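You operate a simulated robot arm through the tools that you are given. There is no shell and no other tool. Be economical: measure what you need, move in short steps, check, and stop when the job is done.

You are at the controls of a simulated robot arm. One attempt, no reset.

TASK
Fetch the empty jar and stand it on the green note.
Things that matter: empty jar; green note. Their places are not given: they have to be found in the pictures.

The check looks at the end state, three seconds after you hand in, the way a careful person would. Anything else that was tipped, shoved, dropped, spilled or broken makes it a failure.

THE ROBOT
A 7-joint arm with a two-finger parallel gripper, fixed in place. Base frame: the origin is at the foot of the arm, x ahead of it, y to its left, z up; the work surface is at about z = 760. Lengths are in mm, angles in rad, forces in N, time in s.
With the tool pointing down near the work surface it reaches from about 300 to 700 mm from the base axis. Its first joint turns from -1.152 to 1.152 rad. Payload 1.57 kg.
Tool frame: the origin (TCP) lies between the finger pads and is the grasp point; the fingertips stand 30 mm ahead of it; z points along the fingers, y is the line along which they close. The gripper opens to 110 mm. The fingers are 24 mm wide and 12 mm thick; the gripper's body (48 by 112 mm) begins 78 mm behind the TCP.
Orientation is that of the tool frame in the base frame, as a unit quaternion [x, y, z, w]. With the fingers straight down and closing along the base's y, the tool's x points along the base's -x, its y along +y and its z along -z.

THE INTERFACE
- The arm moves only by the tool apply_moves. Its argument "commands" is a list of rows, each a list of 6 numbers: the shift along the tool's x, y, z in mm, then the turn, a rotation vector about the tool's x, y, z in rad. In form: [[tx, ty, tz, rx, ry, rz], ...]. A call has 1 to 10 rows; each row is the pose to reach, as a shift and turn from the pose commanded when the call began, along the tool's axes at that moment. "grip" is the gripper command, from -1 (fully open) to 1 (shut), values between in proportion, set as the call begins (left out, the last holds). A row lasts 0.2 s, in which the tool goes at most 50 mm and 0.15 rad; a call with a longer step from one row to the next is refused whole, and so is a gripper value outside its range. A pose out of reach is approached as far as the arm can. The call stops where the force on the tool passes 40 N (or 10 N more than at its start, if that is more) or the arm is blocked; 0.2 s more then pass. Each finger travels about 108 mm/s and halts on what it meets, pressing with about 26 N; the grip force reading is that of the motor and also rises with nothing between the fingers. The clock runs only during rows and for 0.2 s after the last one: add rows that repeat a pose to give the fingers time. It gives the time, the measured TCP pose, the force on the tool (base axes), the opening and the grip force at its end, in the units of the frame above (readings bear some noise).
- Cameras (640 x 400 px; columns grow to the right, rows downward): "scene" is fixed at [140.8, -389.7, 1384.6]; the picture's right is [0.90, -0.43, 0.00], its down [-0.32, -0.68, -0.66] and it looks along [0.28, 0.60, -0.75] (base axes); focal length 349 px, centre (320, 200). "wrist" rides on the gripper at [-36, 0, -80] in the tool frame; the picture's right is [0.00, -1.00, 0.00], its down [0.97, 0.00, -0.24] and it looks along [0.24, 0.00, 0.97] (tool axes); focal length 218 px, centre (320, 200).
- get_image(camera): a new picture of that camera. No time passes.
- pixel_to_xyz(camera, pixels): for up to 12 pixels [column, row] of the newest picture of that camera ("zoom" is the newest enlarged one), the place [x, y, z] in the base frame of the surface seen there, good to about 2 mm. No time passes.
- zoom(camera, box): a new picture of the part [left, top, right, bottom] of that camera's present view, enlarged. No time passes.
- sign_off(): hands the job in; it is judged then, once.

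Work in short steps. Measure before you move; look again where a grasp or a placing could have gone wrong, and mend it. You have 60 turns and 30 pictures in all, those below and enlarged ones among them. Open the gripper and draw the arm clear of the work before you hand the job in, unless the task says otherwise; then end with one line.

The tools are called after "Emit:" as a command line: name --pt "numbers of a row" for each row, then --argument value for the rest, lists and objects as JSON in quotes. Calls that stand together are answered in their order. apply_moves: Moves the arm, as the interface text tells. Its arguments: {"type":"object","properties":{"commands":{"type":"array","items":{"type":"array","items":{"type":"number"}}},"grip":{"type":"number"}},"required":["commands"]} The other tools are called the same way: get_image (camera) takes a picture; pixel_to_xyz (camera, pixels) gives the place of the surface under pixels of a picture; zoom (camera, box) takes an enlarged picture of a part of a camera's view; sign_off () hands the job in.

At the start:

```text
time_s: 0.0
position: [420.8, -9.0, 1003.7]
orientation: [0.0, 1.0, 0.001, 0.0]
wrist_force: [0.3, 0.2, 0.0]
grip_width: 110.0
gripper_force: 0.1
```

scene: 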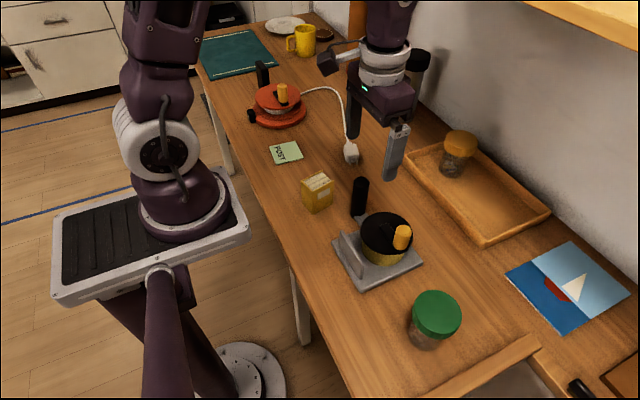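
wrist: 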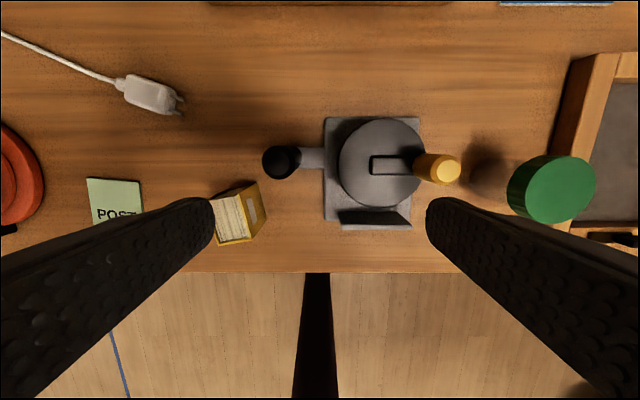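

The pictures show two jars: a green-lidded one at scene (435,318) and a yellow-lidded one in the tray at (458,152). The green note is at (286,152). I'll zoom in on both jars to see which is empty.

Emit:
zoom --camera "scene" --box '[390, 270, 480, 360]'

Emit:
zoom --camera "scene" --box '[410, 110, 510, 200]'

Emit:
pixel_to_xyz --camera "scene" --pixels '[[286, 152], [270, 148], [292, 142], [303, 156], [279, 164], [435, 312], [460, 140], [425, 340], [452, 168], [317, 180], [359, 180], [480, 195]]'

```text
4.44 times, centred on (435, 315) of scene
```

zoom: 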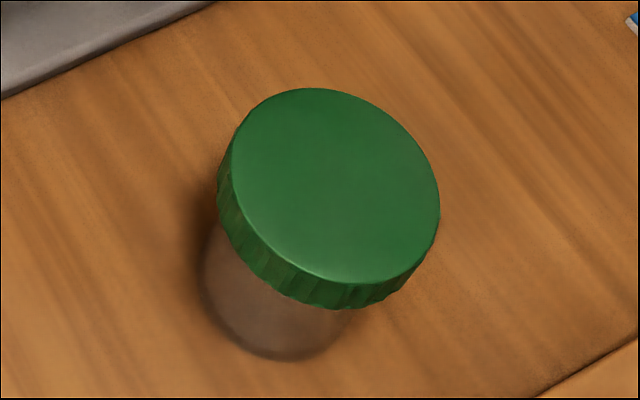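

```text
4.44 times, centred on (460, 155) of scene
```

zoom: 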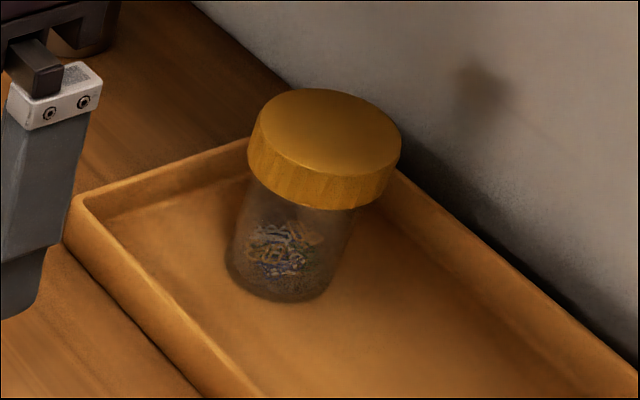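

```text
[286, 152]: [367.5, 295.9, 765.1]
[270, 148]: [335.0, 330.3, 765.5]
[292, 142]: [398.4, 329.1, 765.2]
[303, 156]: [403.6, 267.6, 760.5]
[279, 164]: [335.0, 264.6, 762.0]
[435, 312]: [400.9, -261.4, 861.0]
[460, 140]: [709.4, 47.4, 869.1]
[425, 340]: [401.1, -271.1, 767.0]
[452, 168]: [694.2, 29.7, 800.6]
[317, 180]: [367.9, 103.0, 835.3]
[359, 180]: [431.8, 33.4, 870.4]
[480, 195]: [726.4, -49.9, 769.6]
```

The yellow-lidded jar holds screws, while the green-lidded one looks empty. I'll measure the green lid's rim, the nearby obstacles and the note's thickness.

Emit:
pixel_to_xyz --camera "scene" --pixels '[[416, 307], [459, 317], [434, 292], [438, 331], [440, 312], [402, 232], [410, 245], [420, 262], [300, 185], [265, 140], [285, 165], [330, 175]]'

Emit:
pixel_to_xyz --camera "wrist" --pixels '[[520, 190], [590, 185], [553, 160], [553, 215], [555, 188], [459, 170], [545, 222], [90, 180], [140, 184], [94, 222], [115, 195], [282, 162]]'

Emit:
zoom --camera "wrist" --box '[480, 140, 640, 240]'

```text
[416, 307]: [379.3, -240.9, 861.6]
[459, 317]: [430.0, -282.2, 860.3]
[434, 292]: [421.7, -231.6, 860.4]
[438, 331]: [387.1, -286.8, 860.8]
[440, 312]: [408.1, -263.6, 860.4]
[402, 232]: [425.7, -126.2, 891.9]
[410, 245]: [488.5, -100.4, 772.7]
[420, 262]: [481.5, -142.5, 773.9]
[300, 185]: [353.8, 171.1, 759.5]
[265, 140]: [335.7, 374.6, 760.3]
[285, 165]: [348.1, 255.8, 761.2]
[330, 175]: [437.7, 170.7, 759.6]
```

```text
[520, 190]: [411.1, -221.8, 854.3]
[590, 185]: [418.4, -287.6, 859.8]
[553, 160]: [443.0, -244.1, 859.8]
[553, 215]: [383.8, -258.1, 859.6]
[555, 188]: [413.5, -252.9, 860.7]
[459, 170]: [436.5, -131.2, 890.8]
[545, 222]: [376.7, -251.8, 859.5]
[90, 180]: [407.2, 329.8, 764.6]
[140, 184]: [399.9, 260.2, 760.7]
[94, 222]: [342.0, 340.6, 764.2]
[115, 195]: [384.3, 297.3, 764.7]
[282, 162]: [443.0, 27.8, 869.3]
```

```text
4.00 times, centred on (560, 190) of wrist
```

zoom: 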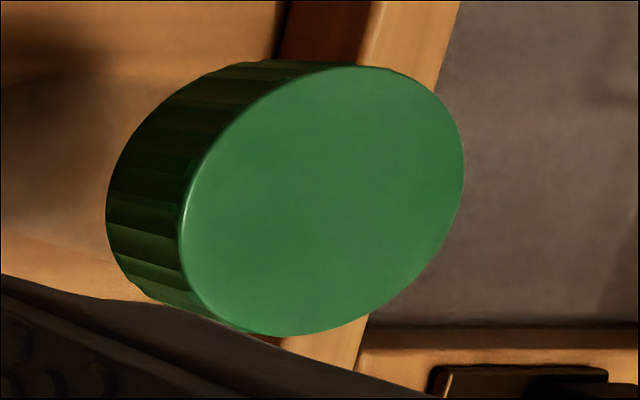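

The lid's centre is about (408,-258), it is about 68 mm across and its top is at z≈861. The note's centre is about (369,297) at z≈765. I'll move above the jar at the present height with the gripper open.

Emit:
apply_moves --pt "3 -49 0 0 0 0" --pt "5 -98 0 0 0 0" --pt "8 -147 0 0 0 0" --pt "11 -196 0 0 0 0" --pt "13 -244 0 0 0 0" --pt "13 -249 0 0 0 0" --pt "13 -249 0 0 0 0" --grip -1

Emit:
get_image --camera "wrist"

```text
time_s: 1.6
position: [406.8, -254.9, 1003.3]
orientation: [0.0, 1.0, 0.0, 0.0]
wrist_force: [1.1, -0.1, 0.8]
grip_width: 109.8
gripper_force: 0.0
```

```text
24 pictures are left
```

wrist: 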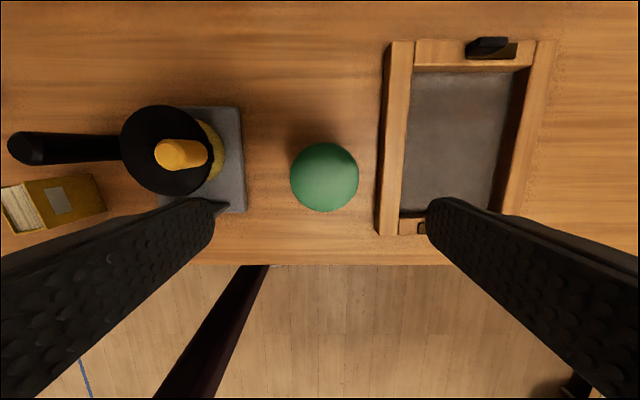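

The lid is at wrist (324,177), close to centred. I'll measure its rim, and also the frame at (390,150) and the handle at (180,155).

Emit:
pixel_to_xyz --camera "wrist" --pixels '[[293, 177], [356, 177], [324, 147], [324, 208], [324, 177], [382, 150], [390, 200], [420, 140], [200, 155], [230, 150]]'

```text
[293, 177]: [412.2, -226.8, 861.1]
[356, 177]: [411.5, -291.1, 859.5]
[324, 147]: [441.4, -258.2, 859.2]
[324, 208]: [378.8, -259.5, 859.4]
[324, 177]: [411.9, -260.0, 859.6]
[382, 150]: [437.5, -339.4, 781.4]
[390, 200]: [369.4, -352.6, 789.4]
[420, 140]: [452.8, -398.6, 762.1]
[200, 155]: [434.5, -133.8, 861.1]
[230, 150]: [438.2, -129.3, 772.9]
```

The lid's centre is (410.5,-259.3) and the frame's top at 789 stays below the fingertips. I'll descend to about z 842 with a small correction.

Emit:
apply_moves --pt "-3 -2 40 0 0 0" --pt "-3 -2 80 0 0 0" --pt "-3 -2 110 0 0 0" --pt "-3 -2 140 0 0 0" --pt "-3 -2 161 0 0 0" --pt "-3 -2 161 0 0 0"

Emit:
zoom --camera "scene" --box '[360, 240, 520, 340]'

Emit:
get_image --camera "wrist"

```text
time_s: 3.0
position: [411.8, -260.1, 842.4]
orientation: [0.0, 1.0, 0.0, 0.0]
wrist_force: [0.3, 0.0, -0.8]
grip_width: 110.0
gripper_force: 0.1
```

```text
4.00 times, centred on (440, 290) of scene
```

zoom: 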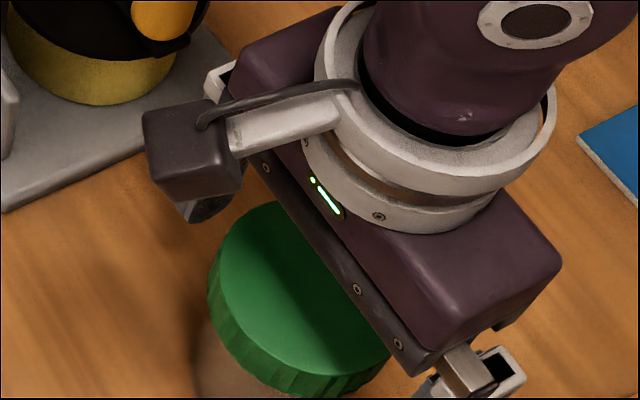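

```text
22 pictures are left
```

wrist: 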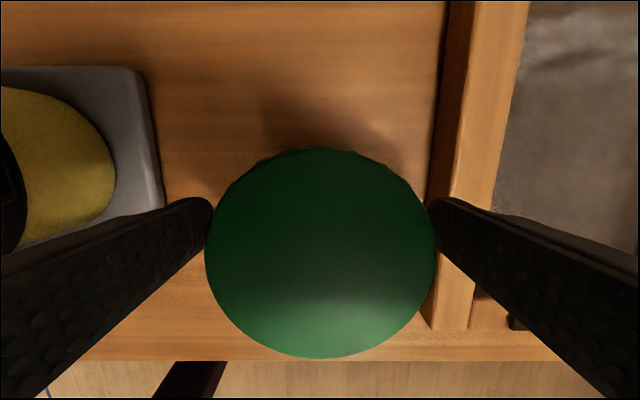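

The lid sits centred between the fingers (columns 205–435). I'll close the gripper in place.

Emit:
apply_moves --pt "0 0 0 0 0 0" --pt "0 0 0 0 0 0" --pt "0 0 0 0 0 0" --pt "0 0 0 0 0 0" --grip 1

```text
time_s: 4.0
position: [410.6, -259.4, 840.5]
orientation: [0.0, 1.0, 0.001, 0.0]
wrist_force: [0.5, -0.5, -0.4]
grip_width: 71.1
gripper_force: 25.4
```

The fingers stopped at 71 mm on the lid with 25 N. I'll lift slowly and look.

Emit:
apply_moves --pt "0 0 -5 0 0 0" --pt "0 0 -15 0 0 0" --pt "0 0 -30 0 0 0" --pt "0 0 -45 0 0 0" --pt "0 0 -45 0 0 0"

Emit:
get_image --camera "scene"

Emit:
zoom --camera "scene" --box '[360, 240, 520, 340]'

```text
time_s: 5.2
position: [409.1, -260.0, 888.0]
orientation: [0.0, 1.0, -0.001, 0.0]
wrist_force: [0.6, -0.9, -2.1]
grip_width: 70.7
gripper_force: 25.8
```

```text
21 pictures are left
```

scene: 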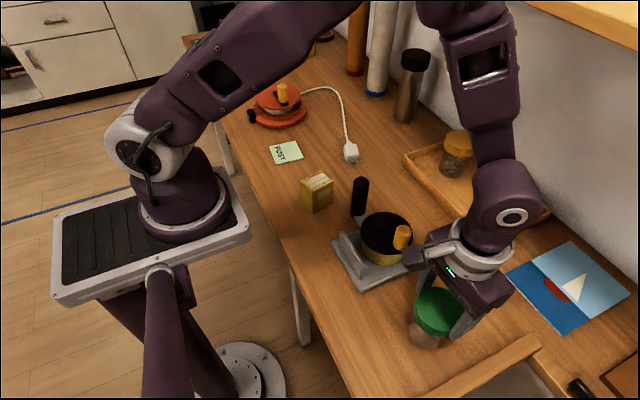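

```text
4.00 times, centred on (440, 290) of scene
```

zoom: 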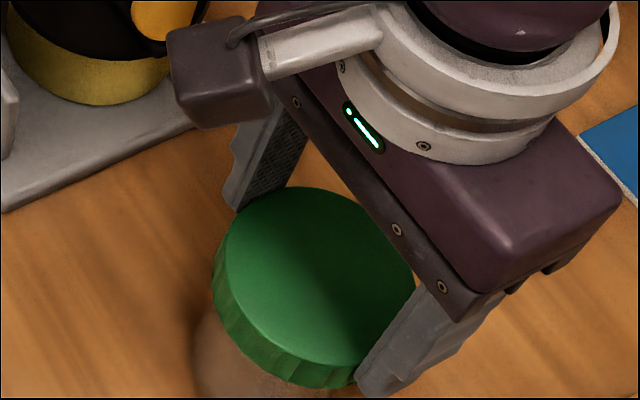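

The lid seems to be lower on the fingers than before, near the fingertips, so it may have slipped. I'll measure the lid's height.

Emit:
pixel_to_xyz --camera "scene" --pixels '[[436, 300], [430, 310], [445, 325], [425, 335], [438, 309]]'

Emit:
get_image --camera "wrist"

```text
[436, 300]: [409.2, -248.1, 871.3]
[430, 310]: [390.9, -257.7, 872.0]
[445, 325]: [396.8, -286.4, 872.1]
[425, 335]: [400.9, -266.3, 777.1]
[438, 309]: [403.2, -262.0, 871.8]
```

```text
19 pictures are left
```

wrist: 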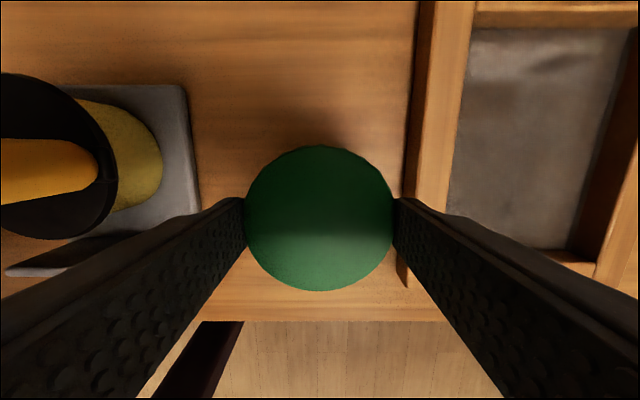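

The lid's top has risen only 11 mm while the tool rose 47 mm, so it slipped on the fingers. I'll look closer to see whether the glass came up with it, and whether it is still sliding.

Emit:
apply_moves --pt "0 0 0 0 0 0"

Emit:
zoom --camera "scene" --box '[400, 290, 464, 354]'

Emit:
pixel_to_xyz --camera "zoom" --pixels '[[320, 150], [300, 200], [250, 340], [270, 370], [290, 350], [230, 320], [250, 380], [290, 375]]'

```text
time_s: 5.6
position: [409.7, -259.5, 888.2]
orientation: [-0.001, 1.0, 0.0, 0.0]
wrist_force: [0.8, 0.2, -1.2]
grip_width: 70.6
gripper_force: 25.8
```

```text
6.25 times, centred on (432, 322) of scene
```

zoom: 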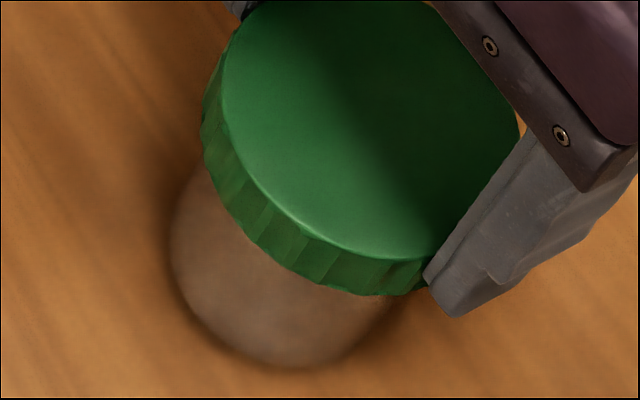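

```text
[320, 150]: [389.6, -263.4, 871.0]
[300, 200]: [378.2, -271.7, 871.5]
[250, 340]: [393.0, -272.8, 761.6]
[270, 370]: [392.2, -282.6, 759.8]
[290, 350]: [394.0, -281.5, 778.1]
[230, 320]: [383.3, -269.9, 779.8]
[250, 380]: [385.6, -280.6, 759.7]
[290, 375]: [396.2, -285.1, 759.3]
```

The grip is now steady with the lid's top still at about 871, and it is unclear whether the glass left the table. I'll raise it very slowly by 6 mm and measure again while the height is still harmless.

Emit:
apply_moves --pt "0 0 -1 0 0 0" --pt "0 0 -2 0 0 0" --pt "0 0 -3 0 0 0" --pt "0 0 -4 0 0 0" --pt "0 0 -5 0 0 0" --pt "0 0 -6 0 0 0"

Emit:
zoom --camera "scene" --box '[400, 290, 464, 354]'

Emit:
pixel_to_xyz --camera "zoom" --pixels '[[320, 150], [300, 200], [330, 220], [280, 300], [260, 350], [260, 330], [200, 250], [220, 280]]'

```text
time_s: 7.0
position: [410.2, -259.6, 893.2]
orientation: [0.0, 1.0, 0.0, 0.0]
wrist_force: [0.4, 0.6, -1.5]
grip_width: 70.6
gripper_force: 26.1
```

```text
6.25 times, centred on (432, 322) of scene
```

zoom: 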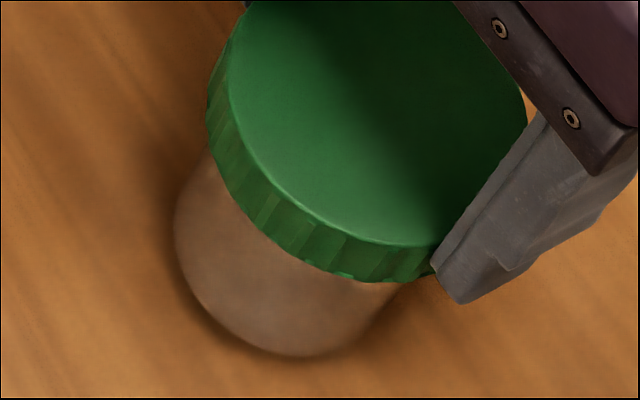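

```text
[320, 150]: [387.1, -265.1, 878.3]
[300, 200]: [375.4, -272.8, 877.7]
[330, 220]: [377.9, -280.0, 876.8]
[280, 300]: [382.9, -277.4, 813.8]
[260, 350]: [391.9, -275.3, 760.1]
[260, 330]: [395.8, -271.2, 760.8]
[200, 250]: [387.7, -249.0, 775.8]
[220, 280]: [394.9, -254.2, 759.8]
```

The whole jar rose 6 mm with the tool (lid top at ~877.5), so slow lifting holds. It is held only by the fingertips, so I'll set it back down 17 mm, open, and take a deeper grip.

Emit:
apply_moves --pt "0 0 3 0 0 0" --pt "0 0 6 0 0 0" --pt "0 0 9 0 0 0" --pt "0 0 12 0 0 0" --pt "0 0 14 0 0 0" --pt "0 0 16 0 0 0" --pt "0 0 17 0 0 0" --pt "0 0 17 0 0 0"

Emit:
pixel_to_xyz --camera "scene" --pixels '[[432, 312], [428, 320], [436, 325]]'

```text
time_s: 8.8
position: [409.8, -259.7, 877.3]
orientation: [0.0, 1.0, -0.001, 0.001]
wrist_force: [-0.7, 0.1, 17.3]
grip_width: 70.3
gripper_force: 25.6
```

```text
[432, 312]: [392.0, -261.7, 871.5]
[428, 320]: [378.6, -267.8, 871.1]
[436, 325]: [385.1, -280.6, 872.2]
```

The force of 17 N shows the jar is on the table, and that the fingertip grip carried 17 N without slipping. The flat pads are evidently near the tips, so I'll open, go about 10 mm lower and close again there.

Emit:
apply_moves --pt "0 0 -1 0 0 0" --pt "0 0 -1 0 0 0" --pt "0 0 -1 0 0 0" --grip -0.5

Emit:
apply_moves --pt "0 0 5 0 0 0" --pt "0 0 10 0 0 0" --pt "0 0 10 0 0 0"

Emit:
apply_moves --pt "0 0 0 0 0 0" --pt "0 0 0 0 0 0" --pt "0 0 0 0 0 0" --pt "0 0 0 0 0 0" --pt "0 0 0 0 0 0" --grip 1

Emit:
apply_moves --pt "0 0 -2 0 0 0" --pt "0 0 -4 0 0 0" --pt "0 0 -7 0 0 0" --pt "0 0 -10 0 0 0" --pt "0 0 -14 0 0 0" --pt "0 0 -17 0 0 0" --pt "0 0 -20 0 0 0" --pt "0 0 -20 0 0 0"

Emit:
get_image --camera "scene"

Emit:
pixel_to_xyz --camera "scene" --pixels '[[432, 305], [428, 310], [432, 315], [434, 320]]'

```text
time_s: 9.6
position: [409.8, -260.1, 876.1]
orientation: [-0.001, 1.0, 0.0, 0.0]
wrist_force: [0.3, -0.4, 1.0]
grip_width: 82.5
gripper_force: 0.1
```

```text
time_s: 10.4
position: [410.7, -262.0, 868.3]
orientation: [-0.001, 1.0, 0.0, 0.001]
wrist_force: [-0.5, 0.2, 0.9]
grip_width: 82.4
gripper_force: 0.1
```

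```text
time_s: 11.6
position: [410.1, -261.2, 867.4]
orientation: [0.0, 1.0, 0.0, 0.0]
wrist_force: [-0.8, 0.1, 0.7]
grip_width: 70.6
gripper_force: 26.0
```

```text
time_s: 13.4
position: [410.5, -257.8, 888.7]
orientation: [0.0, 1.0, 0.0, 0.0]
wrist_force: [0.5, -0.5, -1.6]
grip_width: 70.4
gripper_force: 25.9
```

```text
16 pictures are left
```

scene: 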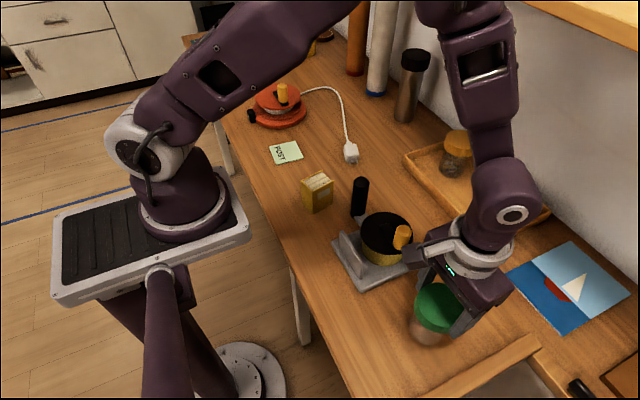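

```text
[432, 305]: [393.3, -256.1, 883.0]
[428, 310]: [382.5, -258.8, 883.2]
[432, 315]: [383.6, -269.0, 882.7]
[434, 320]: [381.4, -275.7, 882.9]
```

The lid's top is at 883, up 22 mm with the tool's 21 mm, so there was no slip. I'll lift on smoothly to about z 1030 so the jar's bottom clears everything on the way.

Emit:
apply_moves --pt "0 0 -4 0 0 0" --pt "0 0 -10 0 0 0" --pt "0 0 -18 0 0 0" --pt "0 0 -26 0 0 0" --pt "0 0 -34 0 0 0" --pt "0 0 -42 0 0 0" --pt "0 0 -50 0 0 0" --pt "0 0 -58 0 0 0" --pt "0 0 -64 0 0 0" --pt "0 0 -68 0 0 0"

Emit:
apply_moves --pt "0 0 -4 0 0 0" --pt "0 0 -10 0 0 0" --pt "0 0 -18 0 0 0" --pt "0 0 -26 0 0 0" --pt "0 0 -36 0 0 0" --pt "0 0 -46 0 0 0" --pt "0 0 -56 0 0 0" --pt "0 0 -64 0 0 0" --pt "0 0 -70 0 0 0" --pt "0 0 -74 0 0 0"

Emit:
get_image --camera "wrist"

Emit:
pixel_to_xyz --camera "wrist" --pixels '[[320, 200], [320, 235], [300, 220], [340, 220]]'

```text
time_s: 15.6
position: [410.9, -261.1, 955.8]
orientation: [0.0, 1.0, 0.0, 0.0]
wrist_force: [-0.5, 0.6, -1.7]
grip_width: 69.6
gripper_force: 25.5
```

```text
time_s: 17.8
position: [409.5, -259.9, 1028.0]
orientation: [0.001, 1.0, 0.0, 0.0]
wrist_force: [0.2, -0.6, -1.1]
grip_width: 70.2
gripper_force: 26.1
```

```text
15 pictures are left
```

wrist: 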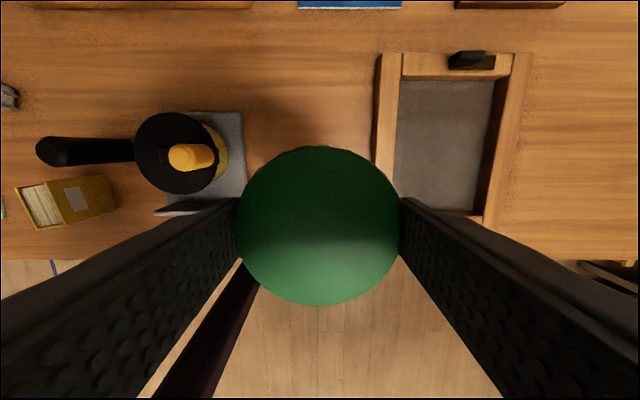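

```text
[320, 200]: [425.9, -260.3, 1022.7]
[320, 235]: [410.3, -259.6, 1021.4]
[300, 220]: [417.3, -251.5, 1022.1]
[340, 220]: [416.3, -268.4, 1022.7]
```

The jar is held level and its lid is at 1022, so its bottom at ~922 clears the 892 knob. I'll carry it along +y towards the note in even steps.

Emit:
apply_moves --pt "1 8 0 0 0 0" --pt "2 24 0 0 0 0" --pt "3 44 0 0 0 0" --pt "5 66 0 0 0 0" --pt "7 88 0 0 0 0" --pt "8 110 0 0 0 0" --pt "10 132 0 0 0 0" --pt "11 154 0 0 0 0" --pt "12 172 0 0 0 0" --pt "13 180 0 0 0 0"

Emit:
apply_moves --pt "1 8 0 0 0 0" --pt "2 24 0 0 0 0" --pt "3 44 0 0 0 0" --pt "5 66 0 0 0 0" --pt "7 88 0 0 0 0" --pt "8 110 0 0 0 0" --pt "10 132 0 0 0 0" --pt "11 154 0 0 0 0" --pt "12 172 0 0 0 0" --pt "13 180 0 0 0 0"

Emit:
apply_moves --pt "1 8 0 0 0 0" --pt "2 24 0 0 0 0" --pt "3 44 0 0 0 0" --pt "5 66 0 0 0 0" --pt "7 88 0 0 0 0" --pt "9 112 0 0 0 0" --pt "11 136 0 0 0 0" --pt "12 160 0 0 0 0" --pt "14 182 0 0 0 0" --pt "15 196 0 0 0 0"

Emit:
get_image --camera "wrist"

Emit:
get_image --camera "scene"

```text
time_s: 20.0
position: [397.1, -82.2, 1028.4]
orientation: [0.0, 1.0, 0.0, 0.0]
wrist_force: [-0.8, 0.3, -2.5]
grip_width: 70.1
gripper_force: 26.1
```

```text
time_s: 22.2
position: [382.0, 100.8, 1030.1]
orientation: [0.0, 1.0, 0.0, 0.0]
wrist_force: [0.0, -0.5, -1.9]
grip_width: 70.1
gripper_force: 25.8
```

```text
time_s: 24.4
position: [370.7, 296.0, 1030.4]
orientation: [0.0, 1.0, 0.001, 0.001]
wrist_force: [-0.3, 0.2, -1.5]
grip_width: 70.2
gripper_force: 26.7
```

```text
14 pictures are left
```

wrist: 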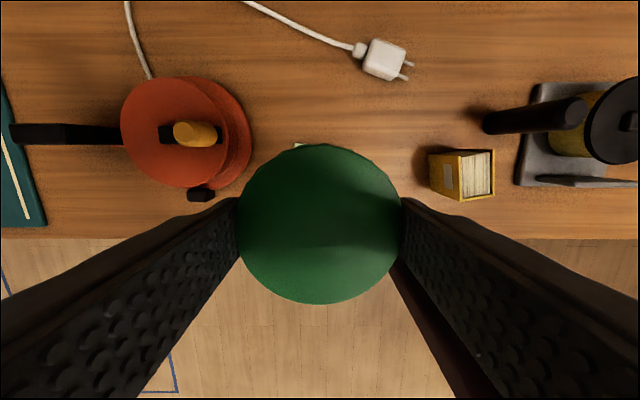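

```text
13 pictures are left
```

scene: 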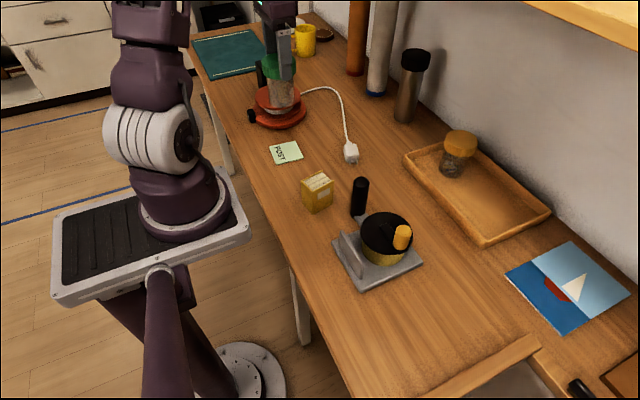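

The jar is above the note. I'll measure the note's corners and the red item beside it before lowering.

Emit:
zoom --camera "scene" --box '[240, 80, 330, 170]'

Emit:
pixel_to_xyz --camera "zoom" --pixels '[[268, 305], [354, 276], [386, 339], [292, 373], [325, 325]]'

Emit:
pixel_to_xyz --camera "wrist" --pixels '[[212, 194], [248, 140], [190, 132], [225, 165], [190, 195], [445, 160], [440, 195], [297, 146]]'

```text
4.44 times, centred on (285, 125) of scene
```

zoom: 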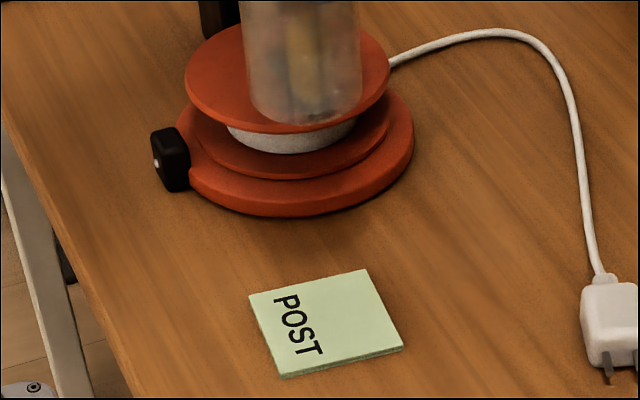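

```text
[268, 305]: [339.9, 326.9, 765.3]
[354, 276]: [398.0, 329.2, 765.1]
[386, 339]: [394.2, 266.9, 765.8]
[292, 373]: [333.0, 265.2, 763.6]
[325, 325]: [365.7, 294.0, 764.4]
```

```text
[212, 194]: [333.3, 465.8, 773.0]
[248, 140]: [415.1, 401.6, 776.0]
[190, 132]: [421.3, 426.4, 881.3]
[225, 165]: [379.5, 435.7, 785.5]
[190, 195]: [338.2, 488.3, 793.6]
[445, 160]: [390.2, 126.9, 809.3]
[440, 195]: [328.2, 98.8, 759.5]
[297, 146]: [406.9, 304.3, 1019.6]
```

The note's centre is (367,297) with its top at 765, and the red item starts at y≈400, well clear. I'll shift 3 mm in x and lower to just above the note.

Emit:
apply_moves --pt "1 0 5 0 0 0" --pt "2 0 16 0 0 0" --pt "3 0 30 0 0 0" --pt "3 0 45 0 0 0" --pt "3 1 60 0 0 0" --pt "3 1 75 0 0 0" --pt "3 1 90 0 0 0" --pt "3 1 104 0 0 0" --pt "3 1 114 0 0 0" --pt "3 1 120 0 0 0"

Emit:
apply_moves --pt "0 0 6 0 0 0" --pt "0 0 12 0 0 0" --pt "0 0 17 0 0 0" --pt "0 0 22 0 0 0" --pt "0 0 25 0 0 0" --pt "0 0 25 0 0 0"

Emit:
zoom --camera "scene" --box '[240, 80, 330, 170]'

```text
time_s: 26.6
position: [366.2, 297.4, 909.6]
orientation: [0.0, 1.0, 0.0, 0.0]
wrist_force: [-0.7, 0.1, -1.7]
grip_width: 70.0
gripper_force: 26.0
```

```text
time_s: 28.0
position: [365.2, 297.1, 884.6]
orientation: [-0.001, 1.0, 0.0, 0.0]
wrist_force: [0.3, -0.2, -2.4]
grip_width: 70.1
gripper_force: 25.5
```

```text
4.44 times, centred on (285, 125) of scene
```

zoom: 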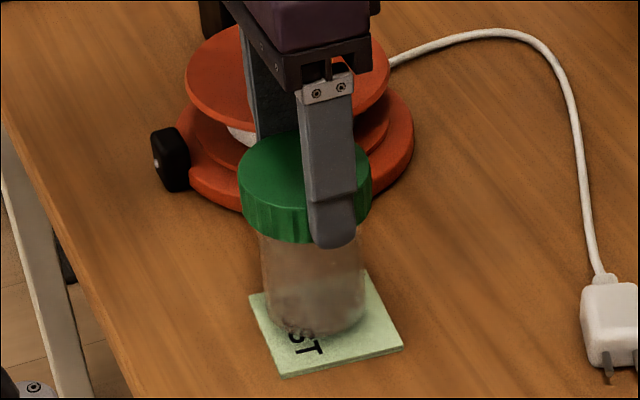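

The jar hangs about 12 mm above the note, slightly left of centre (bottom at zoom column ~314, note centre ~325). I'll shift 3 mm in +x and lower gently until contact.

Emit:
apply_moves --pt "-2 0 2 0 0 0" --pt "-3 0 4 0 0 0" --pt "-3 0 6 0 0 0" --pt "-3 0 8 0 0 0" --pt "-3 0 9.5 0 0 0" --pt "-3 0 11 0 0 0" --pt "-3 0 11 0 0 0"

Emit:
zoom --camera "scene" --box '[240, 80, 330, 170]'

```text
time_s: 29.6
position: [369.3, 296.5, 872.1]
orientation: [0.0, 1.0, 0.0, 0.0]
wrist_force: [-0.2, -0.2, -2.0]
grip_width: 69.8
gripper_force: 26.5
```

```text
4.44 times, centred on (285, 125) of scene
```

zoom: 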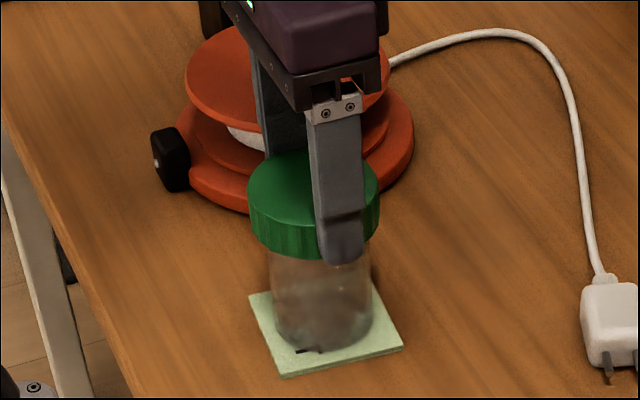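

No contact force yet (-2.0 N), and the jar looks well centred on the note. I'll lower in 1 mm steps until the force rises.

Emit:
apply_moves --pt "0 0 1 0 0 0" --pt "0 0 2 0 0 0" --pt "0 0 2 0 0 0"

```text
time_s: 30.4
position: [369.4, 297.3, 872.0]
orientation: [0.0, 1.0, 0.0, -0.001]
wrist_force: [-0.3, -0.7, 8.1]
grip_width: 69.8
gripper_force: 26.4
```

The force rose to +8 N, so the jar stands on the note. I'll open gently, then withdraw straight up.

Emit:
apply_moves --pt "0 0 -1 0 0 0" --pt "0 0 -1 0 0 0" --pt "0 0 -1 0 0 0" --pt "0 0 -1 0 0 0" --grip -0.7

Emit:
apply_moves --pt "0 0 -10 0 0 0" --pt "0 0 -25 0 0 0" --pt "0 0 -45 0 0 0" --pt "0 0 -70 0 0 0" --pt "0 0 -100 0 0 0" --pt "0 0 -130 0 0 0" --pt "0 0 -150 0 0 0"

Emit:
apply_moves --pt "0 -40 0 0 0 0" --pt "0 -80 0 0 0 0" --pt "0 -120 0 0 0 0" --pt "0 -160 0 0 0 0" --pt "0 -200 0 0 0 0" --pt "0 -240 0 0 0 0" --pt "0 -240 0 0 0 0"

Emit:
get_image --camera "scene"

Emit:
zoom --camera "scene" --box '[240, 80, 330, 170]'

```text
time_s: 31.4
position: [369.8, 296.9, 872.8]
orientation: [0.001, 1.0, -0.001, 0.0]
wrist_force: [-0.4, 0.3, -0.1]
grip_width: 93.5
gripper_force: 0.0
```

```text
time_s: 33.0
position: [368.8, 295.4, 1022.5]
orientation: [0.001, 1.0, 0.0, 0.0]
wrist_force: [0.5, -0.7, -0.1]
grip_width: 93.5
gripper_force: 0.1
```

```text
time_s: 34.6
position: [372.9, 52.8, 1021.8]
orientation: [0.001, 1.0, 0.0, 0.0]
wrist_force: [-0.4, -0.7, -0.3]
grip_width: 93.7
gripper_force: 0.0
```

```text
9 pictures are left
```

scene: 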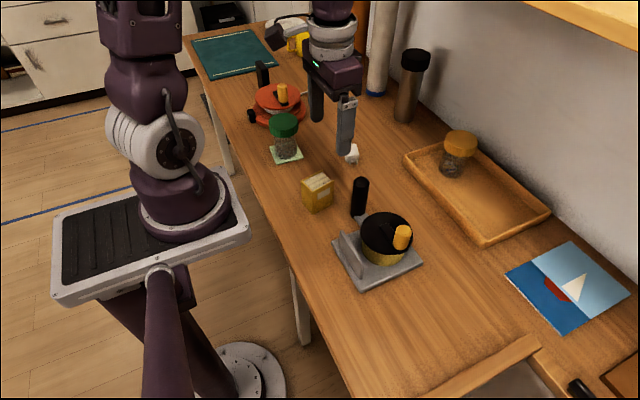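

```text
4.44 times, centred on (285, 125) of scene
```

zoom: 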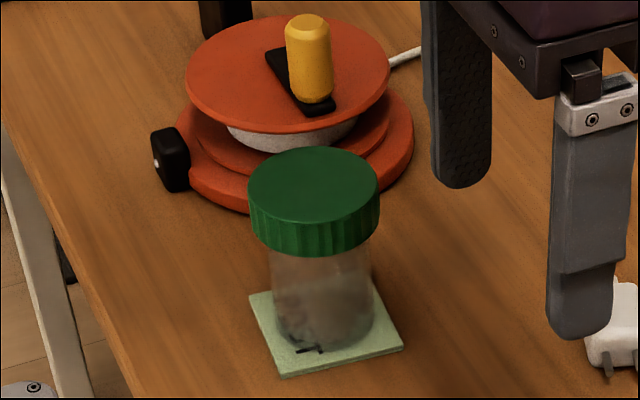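

The jar stands upright and centred on the green note, nothing else has moved, and the gripper is open and clear. I'll hand in.

Emit:
sign_off

```text
The job is handed in.
```

The empty green-lidded jar is standing upright on the green note, and the final picture showed nothing else disturbed; the lid slipped in the gripper on the first lift, so I set the jar back down and gripped it again.
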